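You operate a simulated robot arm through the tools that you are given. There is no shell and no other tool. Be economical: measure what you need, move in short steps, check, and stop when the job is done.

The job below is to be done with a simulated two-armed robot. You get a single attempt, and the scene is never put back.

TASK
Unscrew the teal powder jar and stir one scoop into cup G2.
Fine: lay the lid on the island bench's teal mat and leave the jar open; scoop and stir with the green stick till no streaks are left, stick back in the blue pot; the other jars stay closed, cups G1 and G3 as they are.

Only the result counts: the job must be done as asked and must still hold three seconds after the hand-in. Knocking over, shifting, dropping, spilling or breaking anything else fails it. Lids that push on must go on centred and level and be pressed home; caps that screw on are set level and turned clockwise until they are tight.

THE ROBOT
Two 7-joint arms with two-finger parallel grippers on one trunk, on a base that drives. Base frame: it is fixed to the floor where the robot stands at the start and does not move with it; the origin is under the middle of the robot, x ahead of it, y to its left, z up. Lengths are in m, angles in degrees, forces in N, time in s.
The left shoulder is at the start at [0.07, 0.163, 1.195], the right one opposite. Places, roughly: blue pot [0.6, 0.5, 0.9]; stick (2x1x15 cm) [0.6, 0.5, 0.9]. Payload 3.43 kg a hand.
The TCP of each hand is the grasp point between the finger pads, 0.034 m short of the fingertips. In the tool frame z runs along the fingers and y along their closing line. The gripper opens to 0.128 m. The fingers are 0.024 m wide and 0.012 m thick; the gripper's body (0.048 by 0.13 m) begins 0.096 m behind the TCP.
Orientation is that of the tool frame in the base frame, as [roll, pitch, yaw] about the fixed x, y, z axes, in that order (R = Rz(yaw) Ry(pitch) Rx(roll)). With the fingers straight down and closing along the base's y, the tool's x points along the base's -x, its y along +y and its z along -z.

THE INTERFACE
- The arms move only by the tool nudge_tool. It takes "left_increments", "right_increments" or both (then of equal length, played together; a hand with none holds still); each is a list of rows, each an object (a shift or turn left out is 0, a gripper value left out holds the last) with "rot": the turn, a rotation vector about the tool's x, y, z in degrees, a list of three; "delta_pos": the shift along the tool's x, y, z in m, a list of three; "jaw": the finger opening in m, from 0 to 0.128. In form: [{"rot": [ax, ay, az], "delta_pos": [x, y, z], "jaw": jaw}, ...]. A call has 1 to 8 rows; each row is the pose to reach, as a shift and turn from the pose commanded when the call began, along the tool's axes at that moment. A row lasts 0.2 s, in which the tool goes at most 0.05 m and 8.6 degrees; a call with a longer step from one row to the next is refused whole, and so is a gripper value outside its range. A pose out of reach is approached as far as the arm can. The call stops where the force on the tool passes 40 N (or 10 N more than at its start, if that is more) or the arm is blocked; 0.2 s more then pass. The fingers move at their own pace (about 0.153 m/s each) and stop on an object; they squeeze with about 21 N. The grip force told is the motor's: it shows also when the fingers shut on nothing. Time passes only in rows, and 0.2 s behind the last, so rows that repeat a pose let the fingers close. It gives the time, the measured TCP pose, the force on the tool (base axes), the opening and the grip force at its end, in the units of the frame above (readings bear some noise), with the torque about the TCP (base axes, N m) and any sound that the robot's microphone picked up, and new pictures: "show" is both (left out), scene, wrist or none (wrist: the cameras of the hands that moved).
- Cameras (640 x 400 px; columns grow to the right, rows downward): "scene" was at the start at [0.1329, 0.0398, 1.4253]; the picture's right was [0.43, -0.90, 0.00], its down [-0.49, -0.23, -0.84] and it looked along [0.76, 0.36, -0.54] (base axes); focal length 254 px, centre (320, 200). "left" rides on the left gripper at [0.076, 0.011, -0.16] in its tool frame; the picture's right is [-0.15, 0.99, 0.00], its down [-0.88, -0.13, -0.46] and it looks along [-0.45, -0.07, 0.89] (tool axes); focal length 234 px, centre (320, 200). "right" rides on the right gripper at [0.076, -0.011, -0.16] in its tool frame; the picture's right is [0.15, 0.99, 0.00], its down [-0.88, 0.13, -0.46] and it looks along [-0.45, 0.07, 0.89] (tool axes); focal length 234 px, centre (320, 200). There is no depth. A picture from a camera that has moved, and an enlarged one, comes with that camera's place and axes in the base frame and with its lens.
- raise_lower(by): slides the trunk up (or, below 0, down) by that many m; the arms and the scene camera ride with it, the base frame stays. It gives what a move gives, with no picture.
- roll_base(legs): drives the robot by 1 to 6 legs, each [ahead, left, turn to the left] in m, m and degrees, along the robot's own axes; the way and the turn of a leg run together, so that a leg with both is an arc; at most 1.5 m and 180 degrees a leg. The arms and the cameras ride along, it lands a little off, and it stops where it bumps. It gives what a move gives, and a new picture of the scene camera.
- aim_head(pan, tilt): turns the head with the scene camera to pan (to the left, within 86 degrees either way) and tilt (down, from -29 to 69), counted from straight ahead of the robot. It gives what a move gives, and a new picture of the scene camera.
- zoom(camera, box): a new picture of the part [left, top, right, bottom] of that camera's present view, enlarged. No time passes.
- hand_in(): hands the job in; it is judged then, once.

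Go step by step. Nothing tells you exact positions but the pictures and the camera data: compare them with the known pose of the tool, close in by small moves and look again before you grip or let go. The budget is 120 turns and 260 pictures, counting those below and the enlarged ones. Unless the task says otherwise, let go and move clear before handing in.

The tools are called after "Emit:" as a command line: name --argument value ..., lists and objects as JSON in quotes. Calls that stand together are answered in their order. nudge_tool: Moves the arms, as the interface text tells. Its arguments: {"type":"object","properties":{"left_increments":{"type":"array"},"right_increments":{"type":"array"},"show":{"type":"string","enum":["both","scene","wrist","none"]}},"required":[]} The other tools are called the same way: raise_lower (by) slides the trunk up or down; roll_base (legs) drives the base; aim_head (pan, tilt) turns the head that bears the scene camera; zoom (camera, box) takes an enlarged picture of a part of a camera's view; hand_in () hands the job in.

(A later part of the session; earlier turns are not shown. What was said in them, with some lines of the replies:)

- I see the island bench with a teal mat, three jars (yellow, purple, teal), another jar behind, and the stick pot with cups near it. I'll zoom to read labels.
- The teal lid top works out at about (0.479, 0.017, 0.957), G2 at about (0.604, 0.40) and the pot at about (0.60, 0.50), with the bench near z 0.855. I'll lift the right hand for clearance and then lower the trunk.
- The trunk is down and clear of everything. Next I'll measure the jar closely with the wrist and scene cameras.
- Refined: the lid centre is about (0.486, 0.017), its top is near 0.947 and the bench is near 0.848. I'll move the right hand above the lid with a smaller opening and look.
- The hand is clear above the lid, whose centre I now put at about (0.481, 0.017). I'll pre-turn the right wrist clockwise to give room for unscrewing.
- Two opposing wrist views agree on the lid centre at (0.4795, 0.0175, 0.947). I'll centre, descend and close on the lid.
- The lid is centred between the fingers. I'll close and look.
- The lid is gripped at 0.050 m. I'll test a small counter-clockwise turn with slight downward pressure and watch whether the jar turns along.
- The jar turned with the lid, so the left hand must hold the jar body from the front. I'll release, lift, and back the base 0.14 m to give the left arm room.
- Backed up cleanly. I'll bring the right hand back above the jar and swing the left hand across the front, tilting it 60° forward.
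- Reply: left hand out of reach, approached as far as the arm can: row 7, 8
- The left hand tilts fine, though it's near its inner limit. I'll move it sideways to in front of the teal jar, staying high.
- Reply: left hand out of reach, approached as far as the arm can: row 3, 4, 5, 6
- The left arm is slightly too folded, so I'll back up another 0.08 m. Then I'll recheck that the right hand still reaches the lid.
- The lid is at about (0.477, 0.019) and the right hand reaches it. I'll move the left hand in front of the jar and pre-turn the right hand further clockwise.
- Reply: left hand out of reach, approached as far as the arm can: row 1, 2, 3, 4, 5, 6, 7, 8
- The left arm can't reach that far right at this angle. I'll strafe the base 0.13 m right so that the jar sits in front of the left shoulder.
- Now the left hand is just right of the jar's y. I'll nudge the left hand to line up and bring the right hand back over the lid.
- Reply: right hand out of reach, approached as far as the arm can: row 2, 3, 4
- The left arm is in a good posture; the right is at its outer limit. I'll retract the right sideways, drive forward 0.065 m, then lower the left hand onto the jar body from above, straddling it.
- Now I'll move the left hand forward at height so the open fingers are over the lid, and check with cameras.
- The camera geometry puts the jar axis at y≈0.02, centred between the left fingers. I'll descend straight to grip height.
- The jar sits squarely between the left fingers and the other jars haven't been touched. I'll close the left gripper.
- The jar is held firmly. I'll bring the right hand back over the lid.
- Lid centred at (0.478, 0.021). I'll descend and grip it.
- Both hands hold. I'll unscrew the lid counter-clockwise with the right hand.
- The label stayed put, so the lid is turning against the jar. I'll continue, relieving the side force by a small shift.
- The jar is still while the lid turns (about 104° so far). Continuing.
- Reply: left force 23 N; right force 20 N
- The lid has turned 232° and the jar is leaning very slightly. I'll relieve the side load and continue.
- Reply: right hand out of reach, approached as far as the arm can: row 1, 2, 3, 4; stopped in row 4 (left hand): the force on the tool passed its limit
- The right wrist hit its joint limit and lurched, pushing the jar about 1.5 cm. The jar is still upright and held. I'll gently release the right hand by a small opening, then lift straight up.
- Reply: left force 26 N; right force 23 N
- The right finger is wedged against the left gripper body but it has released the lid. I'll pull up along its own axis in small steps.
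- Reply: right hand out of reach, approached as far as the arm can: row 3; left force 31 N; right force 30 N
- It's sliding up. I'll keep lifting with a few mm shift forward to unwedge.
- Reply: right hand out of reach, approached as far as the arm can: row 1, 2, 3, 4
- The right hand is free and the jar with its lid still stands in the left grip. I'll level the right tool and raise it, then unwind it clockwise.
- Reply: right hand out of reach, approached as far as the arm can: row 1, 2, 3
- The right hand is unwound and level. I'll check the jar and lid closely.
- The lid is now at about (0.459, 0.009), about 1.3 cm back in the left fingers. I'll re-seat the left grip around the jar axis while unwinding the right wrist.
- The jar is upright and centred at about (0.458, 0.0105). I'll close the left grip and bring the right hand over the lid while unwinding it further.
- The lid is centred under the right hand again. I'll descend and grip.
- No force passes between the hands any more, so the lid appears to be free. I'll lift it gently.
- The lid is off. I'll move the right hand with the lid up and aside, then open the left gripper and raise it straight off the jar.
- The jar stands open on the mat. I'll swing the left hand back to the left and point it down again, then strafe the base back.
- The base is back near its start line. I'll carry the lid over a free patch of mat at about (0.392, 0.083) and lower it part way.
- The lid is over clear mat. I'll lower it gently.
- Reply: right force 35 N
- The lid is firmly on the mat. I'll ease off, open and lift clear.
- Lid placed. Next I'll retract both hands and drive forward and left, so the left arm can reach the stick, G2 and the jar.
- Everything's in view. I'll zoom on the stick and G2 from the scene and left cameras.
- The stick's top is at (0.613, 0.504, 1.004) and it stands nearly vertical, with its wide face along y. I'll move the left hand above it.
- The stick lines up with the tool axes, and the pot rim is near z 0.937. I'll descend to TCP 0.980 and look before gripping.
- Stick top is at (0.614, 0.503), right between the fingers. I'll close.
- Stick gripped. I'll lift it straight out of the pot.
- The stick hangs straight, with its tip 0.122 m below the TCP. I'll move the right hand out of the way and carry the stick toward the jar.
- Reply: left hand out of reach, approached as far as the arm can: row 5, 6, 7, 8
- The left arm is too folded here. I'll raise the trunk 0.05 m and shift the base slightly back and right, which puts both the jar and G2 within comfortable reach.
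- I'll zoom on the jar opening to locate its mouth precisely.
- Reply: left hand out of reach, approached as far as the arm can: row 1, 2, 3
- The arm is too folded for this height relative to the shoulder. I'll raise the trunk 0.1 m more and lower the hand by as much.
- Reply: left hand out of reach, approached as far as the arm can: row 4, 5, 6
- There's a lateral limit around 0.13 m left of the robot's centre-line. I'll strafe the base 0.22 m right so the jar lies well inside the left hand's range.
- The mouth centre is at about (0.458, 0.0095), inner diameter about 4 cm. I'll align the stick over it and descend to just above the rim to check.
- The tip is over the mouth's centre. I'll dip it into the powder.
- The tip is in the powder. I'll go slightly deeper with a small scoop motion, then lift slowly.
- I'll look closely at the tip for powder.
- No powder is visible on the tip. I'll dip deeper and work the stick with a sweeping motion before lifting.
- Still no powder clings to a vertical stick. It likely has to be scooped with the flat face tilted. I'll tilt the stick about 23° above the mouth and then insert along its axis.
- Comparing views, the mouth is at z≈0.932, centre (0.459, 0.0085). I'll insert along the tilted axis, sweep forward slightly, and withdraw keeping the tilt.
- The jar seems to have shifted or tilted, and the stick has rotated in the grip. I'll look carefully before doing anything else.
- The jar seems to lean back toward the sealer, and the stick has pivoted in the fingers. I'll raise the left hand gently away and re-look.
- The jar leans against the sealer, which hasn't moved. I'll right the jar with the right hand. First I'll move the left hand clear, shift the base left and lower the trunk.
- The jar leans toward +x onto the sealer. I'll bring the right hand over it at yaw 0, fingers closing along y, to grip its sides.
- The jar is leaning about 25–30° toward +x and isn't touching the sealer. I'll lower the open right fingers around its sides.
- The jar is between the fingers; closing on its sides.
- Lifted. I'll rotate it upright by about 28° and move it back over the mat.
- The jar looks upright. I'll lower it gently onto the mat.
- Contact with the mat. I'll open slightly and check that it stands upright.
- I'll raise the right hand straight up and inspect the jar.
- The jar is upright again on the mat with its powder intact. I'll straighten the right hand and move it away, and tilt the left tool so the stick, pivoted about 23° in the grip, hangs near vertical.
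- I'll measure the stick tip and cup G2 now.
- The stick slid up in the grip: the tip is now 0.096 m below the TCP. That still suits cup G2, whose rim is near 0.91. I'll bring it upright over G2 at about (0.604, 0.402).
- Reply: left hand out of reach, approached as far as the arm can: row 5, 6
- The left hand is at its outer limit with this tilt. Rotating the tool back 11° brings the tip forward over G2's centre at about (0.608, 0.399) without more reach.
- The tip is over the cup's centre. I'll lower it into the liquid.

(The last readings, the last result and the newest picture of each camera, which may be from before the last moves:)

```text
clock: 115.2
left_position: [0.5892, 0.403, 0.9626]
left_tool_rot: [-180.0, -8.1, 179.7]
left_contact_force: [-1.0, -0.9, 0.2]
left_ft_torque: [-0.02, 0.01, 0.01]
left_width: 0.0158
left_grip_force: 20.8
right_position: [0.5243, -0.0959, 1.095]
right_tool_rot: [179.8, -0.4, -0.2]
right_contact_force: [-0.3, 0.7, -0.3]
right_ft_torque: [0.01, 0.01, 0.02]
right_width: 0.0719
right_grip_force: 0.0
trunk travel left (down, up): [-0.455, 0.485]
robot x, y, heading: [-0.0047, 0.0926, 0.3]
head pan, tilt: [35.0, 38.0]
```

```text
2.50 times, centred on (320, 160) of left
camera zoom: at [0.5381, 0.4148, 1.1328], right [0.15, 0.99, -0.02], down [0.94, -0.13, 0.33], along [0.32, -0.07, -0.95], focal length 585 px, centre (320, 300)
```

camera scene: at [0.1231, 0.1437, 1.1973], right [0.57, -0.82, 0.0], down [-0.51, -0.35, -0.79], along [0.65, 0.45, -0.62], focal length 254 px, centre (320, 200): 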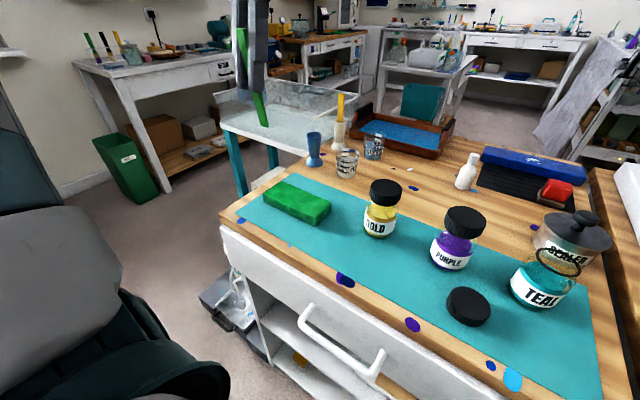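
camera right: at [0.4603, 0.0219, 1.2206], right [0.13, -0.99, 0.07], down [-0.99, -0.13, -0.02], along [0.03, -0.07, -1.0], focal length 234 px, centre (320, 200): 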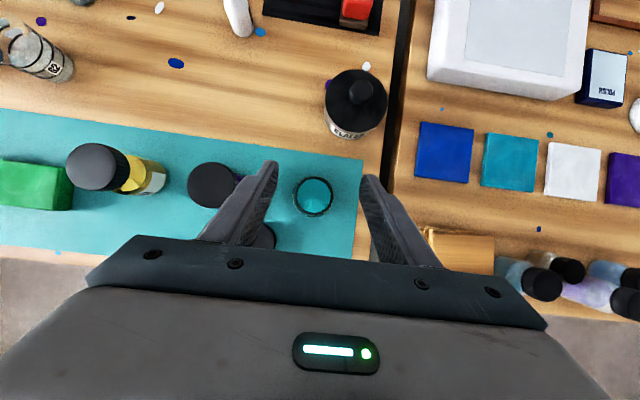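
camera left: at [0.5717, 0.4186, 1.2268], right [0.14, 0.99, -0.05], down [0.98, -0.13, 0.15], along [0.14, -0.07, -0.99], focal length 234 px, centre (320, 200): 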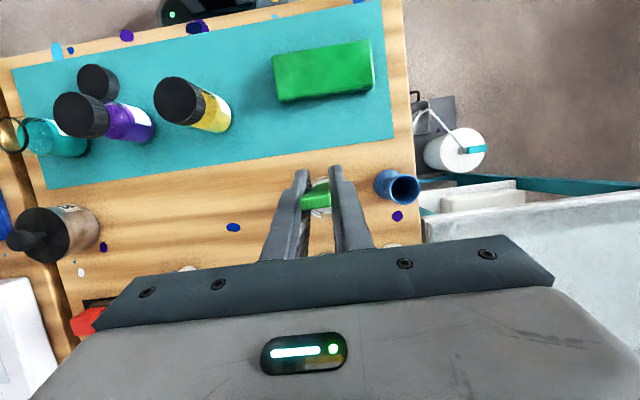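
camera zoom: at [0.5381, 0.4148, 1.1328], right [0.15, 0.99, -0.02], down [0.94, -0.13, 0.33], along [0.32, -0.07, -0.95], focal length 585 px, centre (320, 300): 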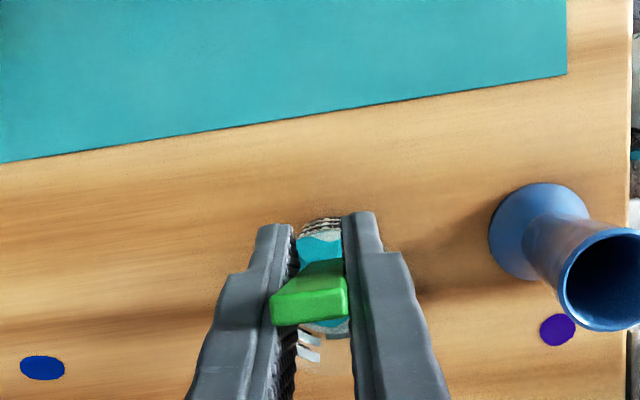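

Teal streaks have appeared in G2, so the scoop was delivered. I'll stir in small circles.

Emit:
nudge_tool --left_increments '[{"delta_pos": [0.008, 0, 0]}, {"delta_pos": [0.005, 0.006, 0]}, {"delta_pos": [-0.002, 0.007, 0]}, {"delta_pos": [-0.008, 0.002, 0]}, {"delta_pos": [-0.007, -0.004, 0]}, {"delta_pos": [0, -0.007, 0]}, {"delta_pos": [0.006, -0.005, 0]}, {"delta_pos": [0, 0, 0]}]' --show "none"

Emit:
nudge_tool --left_increments '[{"delta_pos": [0.008, 0, 0]}, {"delta_pos": [0.005, 0.006, 0]}, {"delta_pos": [-0.002, 0.007, 0]}, {"delta_pos": [-0.008, 0.002, 0]}, {"delta_pos": [-0.007, -0.004, 0]}, {"delta_pos": [0, -0.007, 0]}, {"delta_pos": [0.006, -0.005, 0]}, {"delta_pos": [0, 0, 0]}]' --show "none"

Emit:
zoom --camera "scene" --box '[310, 110, 400, 200]'

```text
clock: 117.0
left_position: [0.5891, 0.4015, 0.9645]
left_tool_rot: [180.0, -8.2, 179.7]
left_contact_force: [0.6, -0.2, -0.4]
left_ft_torque: [0.01, -0.03, 0.02]
left_width: 0.016
left_grip_force: 20.4
right_position: [0.5259, -0.0978, 1.096]
right_tool_rot: [179.8, -0.4, -0.2]
right_contact_force: [0.0, -0.3, 0.4]
right_ft_torque: [0.02, -0.01, 0.01]
right_width: 0.0722
right_grip_force: 0.0
trunk travel left (down, up): [-0.455, 0.485]
robot x, y, heading: [-0.0008, 0.0965, 0.1]
head pan, tilt: [35.0, 38.0]
```

```text
clock: 118.8
left_position: [0.5877, 0.4031, 0.9639]
left_tool_rot: [179.9, -8.2, 179.7]
left_contact_force: [-0.4, -0.2, 0.1]
left_ft_torque: [-0.03, 0.03, -0.01]
left_width: 0.0156
left_grip_force: 21.1
right_position: [0.526, -0.0964, 1.0948]
right_tool_rot: [179.8, -0.4, -0.2]
right_contact_force: [-0.5, -0.4, -0.3]
right_ft_torque: [-0.01, 0.0, -0.02]
right_width: 0.0719
right_grip_force: 0.1
trunk travel left (down, up): [-0.455, 0.485]
robot x, y, heading: [0.0004, 0.0928, -0.3]
head pan, tilt: [35.0, 38.0]
```

```text
4.44 times, centred on (355, 155) of scene
camera zoom: at [0.1237, 0.1441, 1.1973], right [0.57, -0.82, 0.0], down [-0.51, -0.35, -0.79], along [0.65, 0.45, -0.62], focal length 1129 px, centre (164, 400)
```

zoom: 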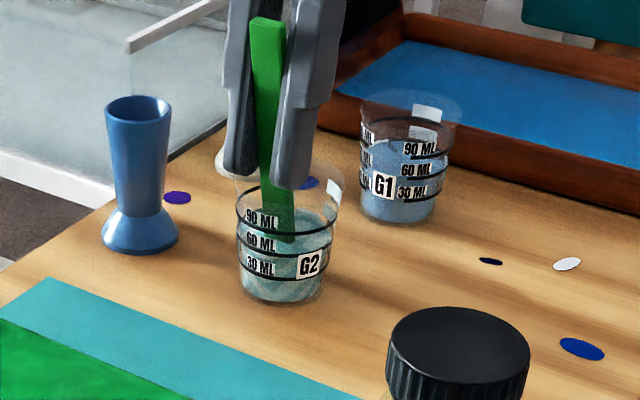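

Streaks are fading and the cup hasn't moved. I'll continue stirring.

Emit:
nudge_tool --left_increments '[{"delta_pos": [0.008, 0, 0]}, {"delta_pos": [0.005, 0.006, 0]}, {"delta_pos": [-0.002, 0.007, 0]}, {"delta_pos": [-0.008, 0.002, 0]}, {"delta_pos": [-0.007, -0.004, 0]}, {"delta_pos": [0, -0.007, 0]}, {"delta_pos": [0.006, -0.005, 0]}, {"delta_pos": [0, 0, 0]}]' --show "none"

Emit:
nudge_tool --left_increments '[{"delta_pos": [0.008, 0, 0]}, {"delta_pos": [0.005, 0.006, 0]}, {"delta_pos": [-0.002, 0.007, 0]}, {"delta_pos": [-0.008, 0.002, 0]}, {"delta_pos": [-0.007, -0.004, 0]}, {"delta_pos": [0, -0.007, 0]}, {"delta_pos": [0.006, -0.005, 0]}, {"delta_pos": [0, 0, 0]}]' --show "none"

Emit:
nudge_tool --left_increments '[{"delta_pos": [0.008, 0, 0]}, {"delta_pos": [0.005, 0.006, 0]}, {"delta_pos": [-0.002, 0.007, 0]}, {"delta_pos": [-0.008, 0.002, 0]}, {"delta_pos": [-0.007, -0.004, 0]}, {"delta_pos": [0, -0.007, 0]}, {"delta_pos": [0.006, -0.005, 0]}, {"delta_pos": [0, 0, 0]}]' --show "none"

Emit:
zoom --camera "scene" --box '[310, 110, 400, 200]'

```text
clock: 120.6
left_position: [0.5903, 0.4026, 0.9643]
left_tool_rot: [-180.0, -8.3, 179.7]
left_contact_force: [0.1, 0.6, -0.7]
left_ft_torque: [0.01, 0.01, 0.0]
left_width: 0.0161
left_grip_force: 21.5
right_position: [0.5258, -0.0962, 1.0949]
right_tool_rot: [179.9, -0.4, -0.3]
right_contact_force: [0.6, -0.5, -0.3]
right_ft_torque: [-0.02, 0.0, 0.0]
right_width: 0.0717
right_grip_force: 0.0
trunk travel left (down, up): [-0.455, 0.485]
robot x, y, heading: [0.001, 0.0948, -0.3]
head pan, tilt: [35.0, 38.0]
```

```text
clock: 122.4
left_position: [0.5888, 0.4033, 0.963]
left_tool_rot: [-180.0, -8.3, 179.8]
left_contact_force: [0.3, 0.6, -0.6]
left_ft_torque: [0.0, 0.04, 0.0]
left_width: 0.0159
left_grip_force: 21.9
right_position: [0.5257, -0.0966, 1.0945]
right_tool_rot: [179.8, -0.5, -0.2]
right_contact_force: [0.4, -0.2, 0.0]
right_ft_torque: [-0.01, 0.01, 0.0]
right_width: 0.0719
right_grip_force: 0.0
trunk travel left (down, up): [-0.455, 0.485]
robot x, y, heading: [0.0035, 0.0956, 0.1]
head pan, tilt: [35.0, 38.0]
```

```text
clock: 124.2
left_position: [0.5878, 0.403, 0.9639]
left_tool_rot: [-180.0, -8.2, 179.7]
left_contact_force: [-0.3, -0.1, -0.6]
left_ft_torque: [0.01, 0.0, -0.02]
left_width: 0.0159
left_grip_force: 21.0
right_position: [0.5251, -0.0956, 1.0957]
right_tool_rot: [179.7, -0.3, -0.2]
right_contact_force: [0.1, 0.5, -1.0]
right_ft_torque: [0.02, -0.02, -0.03]
right_width: 0.0719
right_grip_force: 0.1
trunk travel left (down, up): [-0.455, 0.485]
robot x, y, heading: [-0.0014, 0.0934, -0.2]
head pan, tilt: [35.0, 38.0]
```

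```text
4.44 times, centred on (355, 155) of scene
camera zoom: at [0.1237, 0.1442, 1.1973], right [0.57, -0.82, 0.0], down [-0.51, -0.35, -0.79], along [0.65, 0.45, -0.62], focal length 1129 px, centre (164, 400)
```

zoom: 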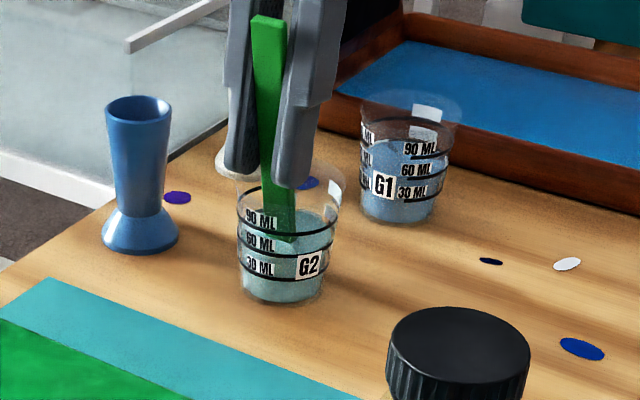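

The colour looks uniform. I'll do two more rounds for safety and zoom in to confirm.

Emit:
nudge_tool --left_increments '[{"delta_pos": [0.008, 0, 0]}, {"delta_pos": [0.005, 0.006, 0]}, {"delta_pos": [-0.002, 0.007, 0]}, {"delta_pos": [-0.008, 0.002, 0]}, {"delta_pos": [-0.007, -0.004, 0]}, {"delta_pos": [0, -0.007, 0]}, {"delta_pos": [0.006, -0.005, 0]}, {"delta_pos": [0, 0, 0]}]' --show "none"

Emit:
nudge_tool --left_increments '[{"delta_pos": [0.008, 0, 0]}, {"delta_pos": [0.005, 0.006, 0]}, {"delta_pos": [-0.002, 0.007, 0]}, {"delta_pos": [-0.008, 0.002, 0]}, {"delta_pos": [-0.007, -0.004, 0]}, {"delta_pos": [0, -0.007, 0]}, {"delta_pos": [0.006, -0.005, 0]}, {"delta_pos": [0, 0, 0]}]' --show "none"

Emit:
zoom --camera "scene" --box '[335, 140, 370, 182]'

```text
clock: 126.0
left_position: [0.589, 0.4033, 0.9619]
left_tool_rot: [180.0, -8.2, 179.6]
left_contact_force: [-0.7, -0.7, -0.6]
left_ft_torque: [0.0, 0.0, 0.02]
left_width: 0.0162
left_grip_force: 20.8
right_position: [0.5259, -0.096, 1.0949]
right_tool_rot: [179.8, -0.4, -0.2]
right_contact_force: [-0.1, -0.3, -0.1]
right_ft_torque: [-0.01, 0.03, 0.01]
right_width: 0.0721
right_grip_force: 0.0
trunk travel left (down, up): [-0.455, 0.485]
robot x, y, heading: [0.0022, 0.0916, 0.1]
head pan, tilt: [35.0, 38.0]
```

```text
clock: 127.8
left_position: [0.5889, 0.4037, 0.9634]
left_tool_rot: [179.9, -8.2, 179.7]
left_contact_force: [0.6, -0.2, 0.3]
left_ft_torque: [0.0, -0.01, 0.0]
left_width: 0.0158
left_grip_force: 21.4
right_position: [0.5265, -0.0955, 1.0953]
right_tool_rot: [179.8, -0.4, -0.1]
right_contact_force: [-0.6, -0.7, 0.3]
right_ft_torque: [0.01, -0.02, 0.01]
right_width: 0.0721
right_grip_force: 0.0
trunk travel left (down, up): [-0.455, 0.485]
robot x, y, heading: [-0.0034, 0.0962, -0.5]
head pan, tilt: [35.0, 38.0]
```

```text
9.52 times, centred on (352, 161) of scene
camera zoom: at [0.1237, 0.1442, 1.1972], right [0.57, -0.82, 0.0], down [-0.51, -0.35, -0.79], along [0.65, 0.45, -0.62], focal length 2419 px, centre (10, 571)
```

zoom: 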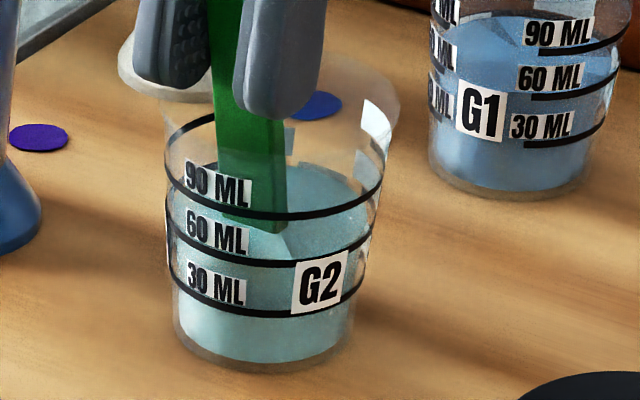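

The mix is uniform pale teal. I'll lift the stick clear, then shift the base slightly forward and left to reach the blue pot.

Emit:
nudge_tool --left_increments '[{"delta_pos": [0.002, 0, -0.015]}, {"delta_pos": [0.006, 0, -0.04]}, {"delta_pos": [0.01, 0, -0.07]}, {"delta_pos": [0.014, 0, -0.1]}, {"delta_pos": [0.018, 0, -0.125]}, {"delta_pos": [0.018, 0, -0.125]}]' --show "none"

Emit:
zoom --camera "scene" --box '[290, 50, 420, 200]'

Emit:
roll_base --legs '[[0.02, 0.1, 0]]'

```text
clock: 129.2
left_position: [0.5889, 0.4044, 1.0901]
left_tool_rot: [-180.0, -8.1, 179.8]
left_contact_force: [0.3, 0.3, 0.1]
left_ft_torque: [-0.01, 0.01, 0.02]
left_width: 0.0158
left_grip_force: 21.3
right_position: [0.5258, -0.096, 1.0956]
right_tool_rot: [179.8, -0.4, -0.2]
right_contact_force: [-1.2, 0.7, -0.2]
right_ft_torque: [0.01, 0.01, -0.03]
right_width: 0.0719
right_grip_force: 0.3
trunk travel left (down, up): [-0.455, 0.485]
robot x, y, heading: [0.0003, 0.0913, -0.1]
head pan, tilt: [35.0, 38.0]
```

```text
2.67 times, centred on (355, 125) of scene
camera zoom: at [0.1233, 0.1442, 1.1973], right [0.57, -0.82, 0.0], down [-0.51, -0.35, -0.79], along [0.65, 0.45, -0.62], focal length 677 px, centre (227, 400)
```

zoom: 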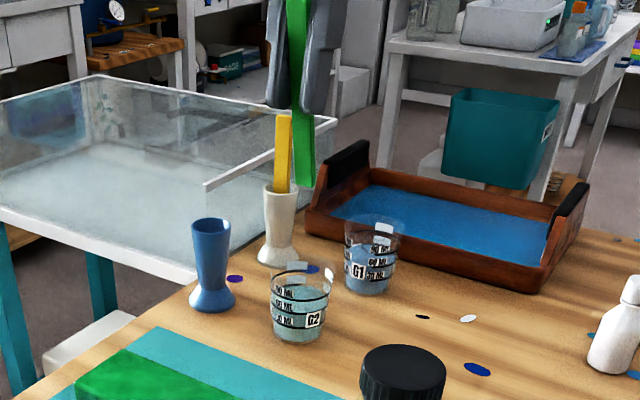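

```text
clock: 130.3
left_position: [0.607, 0.5063, 1.0902]
left_tool_rot: [-180.0, -8.1, 180.0]
left_contact_force: [0.0, 0.0, -0.5]
left_ft_torque: [0.02, 0.04, 0.01]
left_width: 0.016
left_grip_force: 20.7
right_position: [0.5457, 0.0052, 1.0956]
right_tool_rot: [179.7, -0.4, -0.1]
right_contact_force: [1.2, 1.1, 0.2]
right_ft_torque: [-0.05, -0.03, 0.01]
right_width: 0.072
right_grip_force: 0.1
trunk travel left (down, up): [-0.455, 0.485]
robot x, y, heading: [0.0213, 0.1934, -0.0]
head pan, tilt: [35.0, 38.0]
camera scene: at [0.1432, 0.244, 1.1973], right [0.57, -0.82, 0.0], down [-0.5, -0.35, -0.79], along [0.64, 0.45, -0.62], focal length 254 px, centre (320, 200)
```

scene: 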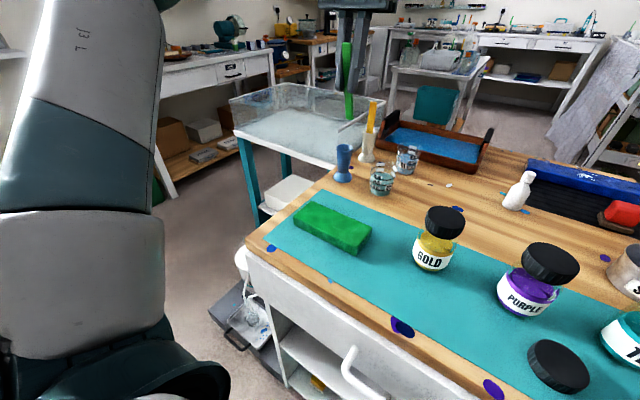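

Now I'll bring the stick fully upright above the pot and measure alignment.

Emit:
nudge_tool --left_increments '[{"rot": [0, 5.5, 0], "delta_pos": [0, -0.004, 0]}, {"rot": [0, 11, 0], "delta_pos": [0, -0.007, 0.01]}, {"rot": [0, 11, 0], "delta_pos": [0, -0.007, 0.02]}]' --show "none"

Emit:
zoom --camera "scene" --box '[290, 30, 420, 200]'

Emit:
zoom --camera "left" --box '[240, 80, 400, 240]'

```text
clock: 131.1
left_position: [0.5969, 0.5003, 1.0633]
left_tool_rot: [-179.8, -19.0, 179.8]
left_contact_force: [0.4, 0.4, -0.6]
left_ft_torque: [0.01, -0.01, -0.01]
left_width: 0.0157
left_grip_force: 20.4
left hand out of reach, approached as far as the arm can: row 2, 3
right_position: [0.5463, 0.0043, 1.0945]
right_tool_rot: [179.8, -0.4, -0.1]
right_contact_force: [0.7, 0.0, 0.4]
right_ft_torque: [0.02, 0.03, 0.02]
right_width: 0.0718
right_grip_force: 0.0
trunk travel left (down, up): [-0.455, 0.485]
robot x, y, heading: [0.0193, 0.19, 0.2]
head pan, tilt: [35.0, 38.0]
```

```text
2.35 times, centred on (355, 115) of scene
camera zoom: at [0.1438, 0.243, 1.1972], right [0.57, -0.82, 0.0], down [-0.5, -0.35, -0.79], along [0.64, 0.45, -0.62], focal length 598 px, centre (238, 400)
```

zoom: 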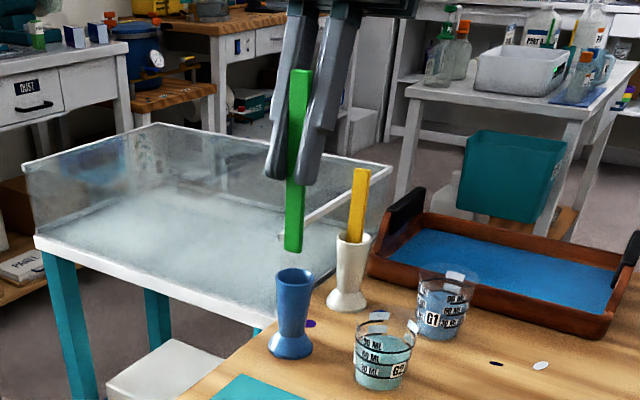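

```text
2.50 times, centred on (320, 160) of left
camera zoom: at [0.5792, 0.5126, 1.2394], right [0.14, 0.99, -0.05], down [0.98, -0.13, 0.14], along [0.14, -0.07, -0.99], focal length 585 px, centre (320, 300)
```

zoom: 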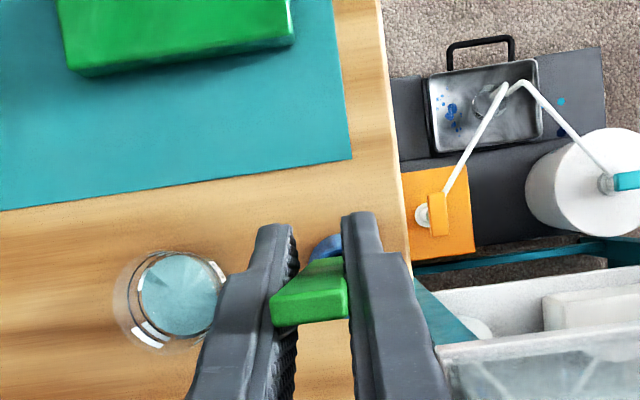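

Tip needs +1 cm in x and +3 mm in y. I'll tip the tool back 5° and nudge, then check.

Emit:
nudge_tool --left_increments '[{"rot": [0, -5, 0], "delta_pos": [-0.0057, 0.003, -0.002]}, {"rot": [0, -5, 0], "delta_pos": [-0.009, 0.003, 0.007]}, {"rot": [0, -5, 0], "delta_pos": [-0.009, 0.003, 0.007]}]' --show "none"

Emit:
zoom --camera "scene" --box '[310, 80, 390, 180]'

Emit:
zoom --camera "left" --box '[240, 80, 400, 240]'

```text
clock: 131.9
left_position: [0.6019, 0.5039, 1.0549]
left_tool_rot: [-179.9, -14.1, 179.8]
left_contact_force: [0.1, 0.2, -0.6]
left_ft_torque: [0.01, -0.04, -0.02]
left_width: 0.0159
left_grip_force: 20.9
right_position: [0.5457, 0.0044, 1.096]
right_tool_rot: [179.8, -0.4, -0.1]
right_contact_force: [0.0, -0.4, 0.0]
right_ft_torque: [0.0, 0.01, -0.03]
right_width: 0.0721
right_grip_force: 0.1
trunk travel left (down, up): [-0.455, 0.485]
robot x, y, heading: [0.021, 0.1911, -0.1]
head pan, tilt: [35.0, 38.0]
```

```text
4.00 times, centred on (350, 130) of scene
camera zoom: at [0.1426, 0.2433, 1.1974], right [0.57, -0.82, 0.0], down [-0.5, -0.35, -0.79], along [0.65, 0.45, -0.62], focal length 1016 px, centre (200, 480)
```

zoom: 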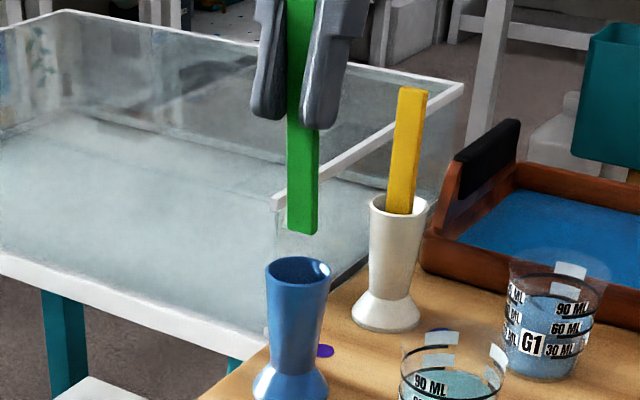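

```text
2.50 times, centred on (320, 160) of left
camera zoom: at [0.57, 0.5157, 1.2286], right [0.14, 0.99, -0.04], down [0.96, -0.13, 0.23], along [0.22, -0.07, -0.97], focal length 585 px, centre (320, 300)
```

zoom: 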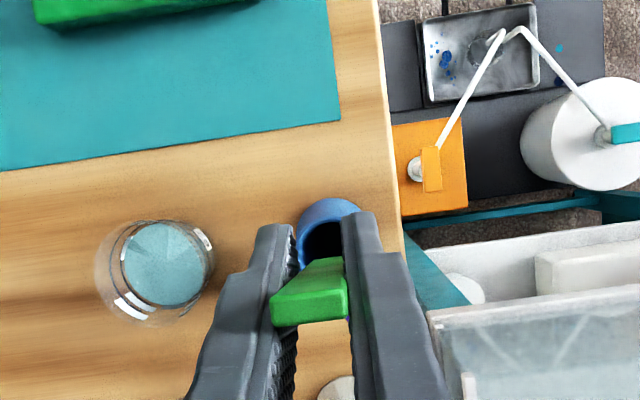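

The estimates put the tip within a few mm of the pot's centre. I'll lower it to just inside the rim and check closely.

Emit:
nudge_tool --left_increments '[{"delta_pos": [-0.001, -0.001, 0.012]}, {"delta_pos": [-0.0054, -0.001, 0.0296]}, {"delta_pos": [-0.0054, -0.001, 0.0296]}]' --show "none"

Emit:
zoom --camera "scene" --box '[320, 110, 370, 180]'

Emit:
zoom --camera "left" --box '[280, 120, 360, 220]'

```text
clock: 132.7
left_position: [0.6014, 0.5024, 1.0245]
left_tool_rot: [-180.0, -14.3, 179.9]
left_contact_force: [0.0, -0.7, -0.3]
left_ft_torque: [0.0, -0.04, 0.02]
left_width: 0.0159
left_grip_force: 20.6
right_position: [0.5458, 0.0043, 1.0954]
right_tool_rot: [179.8, -0.3, -0.1]
right_contact_force: [-0.4, 0.5, 0.7]
right_ft_torque: [0.01, 0.03, -0.03]
right_width: 0.0719
right_grip_force: 0.1
trunk travel left (down, up): [-0.455, 0.485]
robot x, y, heading: [0.0187, 0.1927, 0.3]
head pan, tilt: [35.0, 38.0]
```

```text
5.71 times, centred on (345, 145) of scene
camera zoom: at [0.1429, 0.2433, 1.1973], right [0.57, -0.82, 0.0], down [-0.5, -0.35, -0.79], along [0.64, 0.45, -0.62], focal length 1451 px, centre (177, 514)
```

zoom: 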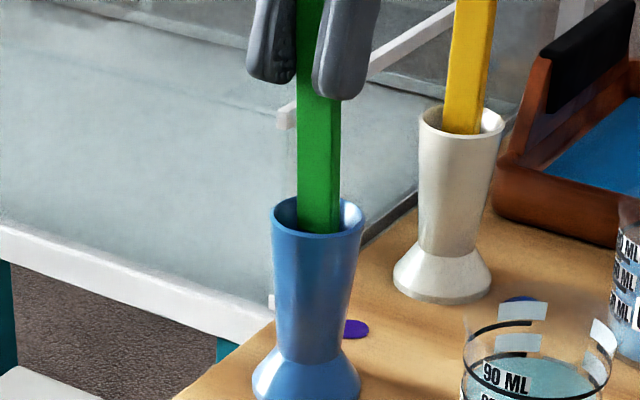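

```text
4.00 times, centred on (320, 170) of left
camera zoom: at [0.5686, 0.5148, 1.198], right [0.14, 0.99, -0.04], down [0.96, -0.13, 0.23], along [0.22, -0.07, -0.97], focal length 937 px, centre (320, 320)
```

zoom: 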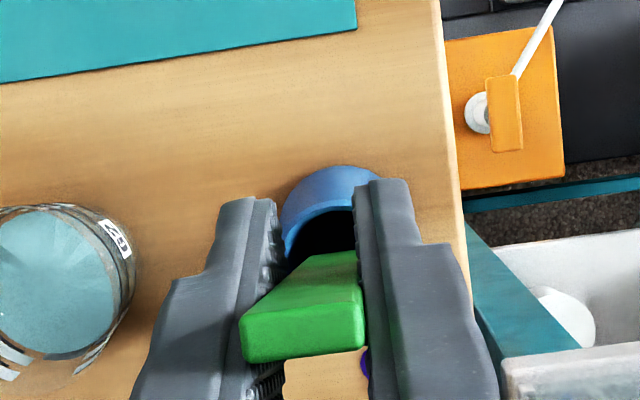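

The stick is entering the pot cleanly. I'll lower until the fingertips are just above the rim.

Emit:
nudge_tool --left_increments '[{"delta_pos": [-0.0037, 0, 0.0145]}, {"delta_pos": [-0.0073, 0, 0.029]}, {"delta_pos": [-0.0113, 0, 0.0446]}, {"delta_pos": [-0.0113, 0, 0.0446]}]' --show "none"

Emit:
zoom --camera "scene" --box '[310, 80, 380, 180]'

```text
clock: 133.7
left_position: [0.6048, 0.5051, 0.9779]
left_tool_rot: [180.0, -14.2, 179.9]
left_contact_force: [0.8, -0.4, -1.3]
left_ft_torque: [-0.01, 0.0, -0.01]
left_width: 0.0159
left_grip_force: 20.5
right_position: [0.5457, 0.0037, 1.0957]
right_tool_rot: [179.8, -0.3, -0.2]
right_contact_force: [0.4, 0.2, -0.3]
right_ft_torque: [-0.03, -0.01, 0.01]
right_width: 0.0722
right_grip_force: 0.1
trunk travel left (down, up): [-0.455, 0.485]
robot x, y, heading: [0.0232, 0.1908, -0.0]
head pan, tilt: [35.0, 38.0]
```

```text
4.00 times, centred on (345, 130) of scene
camera zoom: at [0.1429, 0.2432, 1.1974], right [0.57, -0.82, 0.0], down [-0.5, -0.35, -0.79], along [0.64, 0.45, -0.62], focal length 1016 px, centre (220, 480)
```

zoom: 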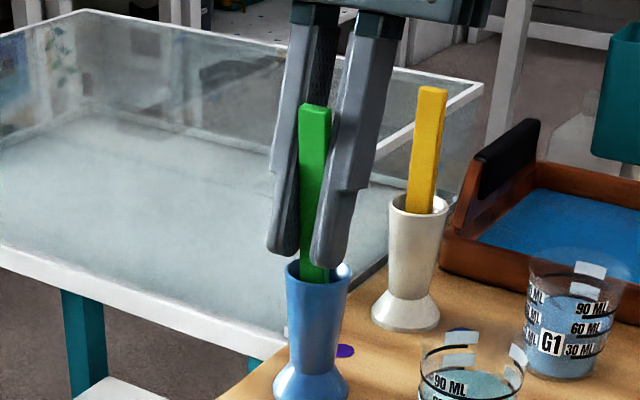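

Seated in the pot. I'll open gently and let it settle, then withdraw upward.

Emit:
nudge_tool --left_increments '[{"jaw": 0.022}, {"jaw": 0.03}, {"jaw": 0.045}, {"jaw": 0.05}]' --show "none"

Emit:
zoom --camera "scene" --box '[310, 80, 380, 180]'

```text
clock: 134.7
left_position: [0.6045, 0.505, 0.9779]
left_tool_rot: [179.8, -14.3, 179.8]
left_contact_force: [1.0, 0.0, -0.7]
left_ft_torque: [-0.02, 0.0, 0.03]
left_width: 0.0499
left_grip_force: 0.1
right_position: [0.5455, 0.0046, 1.0947]
right_tool_rot: [179.7, -0.4, -0.1]
right_contact_force: [-1.0, -0.1, 0.0]
right_ft_torque: [0.02, -0.04, 0.0]
right_width: 0.072
right_grip_force: 0.1
trunk travel left (down, up): [-0.455, 0.485]
robot x, y, heading: [0.0193, 0.19, 0.1]
head pan, tilt: [35.0, 38.0]
```

```text
4.00 times, centred on (345, 130) of scene
camera zoom: at [0.143, 0.2433, 1.1973], right [0.57, -0.82, 0.0], down [-0.5, -0.35, -0.79], along [0.64, 0.45, -0.62], focal length 1016 px, centre (220, 480)
```

zoom: 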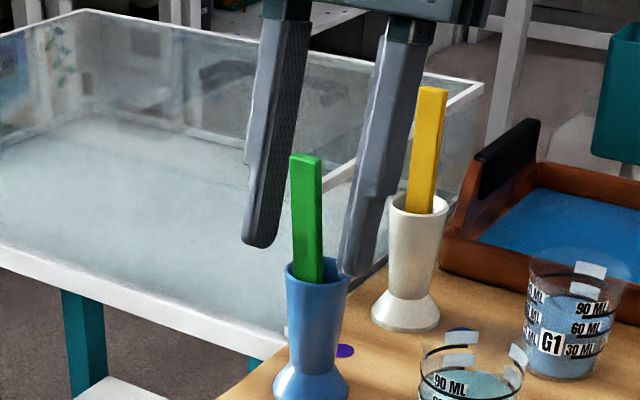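

The stick stands in the blue pot. I'll withdraw the left hand upward and then take a final check.

Emit:
nudge_tool --left_increments '[{"delta_pos": [0.0073, 0, -0.029]}, {"delta_pos": [0.0158, 0, -0.063]}, {"delta_pos": [0.0244, 0, -0.097]}, {"delta_pos": [0.0341, 0, -0.136]}]' --show "none"

Emit:
nudge_tool --left_increments '[{"delta_pos": [0.045, 0, 0]}, {"delta_pos": [0.09, 0, -0.01]}, {"delta_pos": [0.13, 0, -0.02]}]' --show "none"

Emit:
aim_head --pan 15 --tilt 40

Emit:
zoom --camera "scene" --box '[140, 80, 520, 320]'

```text
clock: 135.7
left_position: [0.5868, 0.5046, 1.1074]
left_tool_rot: [-179.9, -13.9, 180.0]
left_contact_force: [-0.5, -0.4, 0.3]
left_ft_torque: [-0.03, -0.02, -0.02]
left_width: 0.0501
left_grip_force: 0.1
left hand out of reach, approached as far as the arm can: row 4
right_position: [0.5445, 0.0054, 1.097]
right_tool_rot: [179.7, -0.4, -0.1]
right_contact_force: [0.0, 0.2, -0.2]
right_ft_torque: [-0.02, -0.03, -0.02]
right_width: 0.0719
right_grip_force: 0.0
trunk travel left (down, up): [-0.455, 0.485]
robot x, y, heading: [0.0197, 0.1906, 0.1]
head pan, tilt: [35.0, 38.0]
```

```text
clock: 136.5
left_position: [0.4662, 0.5055, 1.1613]
left_tool_rot: [-179.9, -14.1, 180.0]
left_contact_force: [0.2, 0.1, 0.2]
left_ft_torque: [-0.03, -0.06, 0.01]
left_width: 0.0501
left_grip_force: 0.1
right_position: [0.5447, 0.0048, 1.0965]
right_tool_rot: [179.8, -0.6, -0.1]
right_contact_force: [-0.1, -0.4, 0.3]
right_ft_torque: [0.04, -0.03, -0.01]
right_width: 0.0719
right_grip_force: 0.1
trunk travel left (down, up): [-0.455, 0.485]
robot x, y, heading: [0.0214, 0.1898, -0.0]
head pan, tilt: [35.0, 38.0]
```

```text
clock: 137.3
left_position: [0.4679, 0.506, 1.1592]
left_tool_rot: [180.0, -14.1, 180.0]
left_contact_force: [0.1, -0.5, 0.1]
left_ft_torque: [0.0, 0.03, -0.01]
left_width: 0.0499
left_grip_force: 0.1
right_position: [0.545, 0.0041, 1.0955]
right_tool_rot: [179.9, -0.4, -0.1]
right_contact_force: [-0.6, 0.5, 0.9]
right_ft_torque: [0.0, 0.02, -0.03]
right_width: 0.0717
right_grip_force: 0.1
trunk travel left (down, up): [-0.455, 0.485]
robot x, y, heading: [0.0243, 0.194, 0.3]
head pan, tilt: [15.0, 40.0]
camera scene: at [0.1543, 0.2159, 1.1943], right [0.26, -0.97, 0.0], down [-0.62, -0.17, -0.77], along [0.74, 0.2, -0.64], focal length 254 px, centre (320, 200)
```

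scene: 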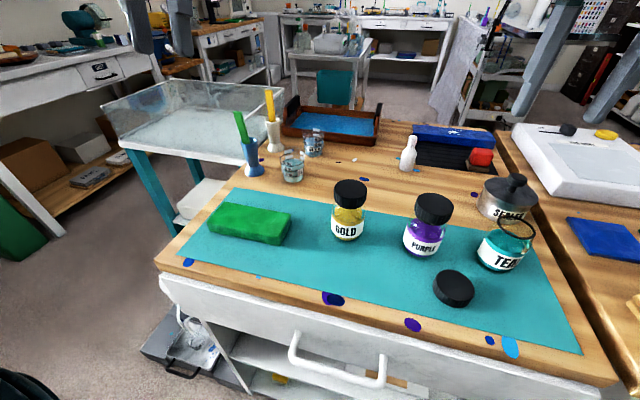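

```text
1.67 times, centred on (330, 200) of scene
camera zoom: at [0.1543, 0.2159, 1.1943], right [0.26, -0.97, 0.0], down [-0.62, -0.17, -0.77], along [0.74, 0.2, -0.64], focal length 423 px, centre (303, 200)
```

zoom: 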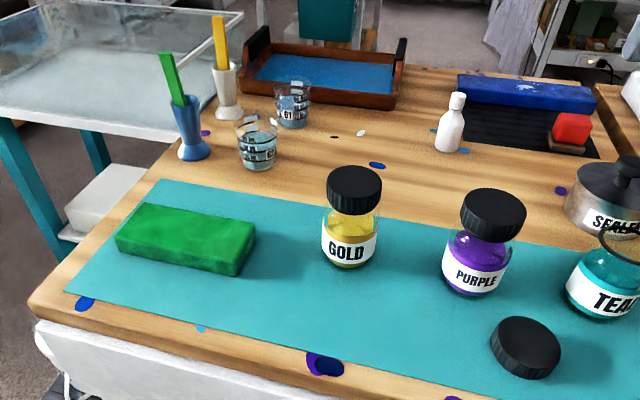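

The lid lies on the teal mat, the teal jar stands open and upright, and G2 is evenly mixed. The green stick is back in the blue pot, the other jars and cups look untouched, and both hands are clear, so I'm handing in.

Emit:
hand_in

```text
The job is handed in.
```

The job is handed in: one scoop of teal is stirred evenly into G2, the lid is on the teal mat, the jar is left open and the green stick is back in the blue pot.

Two things went wrong along the way. A slip while I was unscrewing the lid pushed the teal jar about 2 cm. Later it was left leaning, without tipping over, during a second, tilted dip that turned out not to be needed. I stood it back up within about 1 cm of where it started and saw no spilled powder.

I dipped the stick in the jar three times, because the powder doesn't show on it. All the dips came before the stick went into G2.
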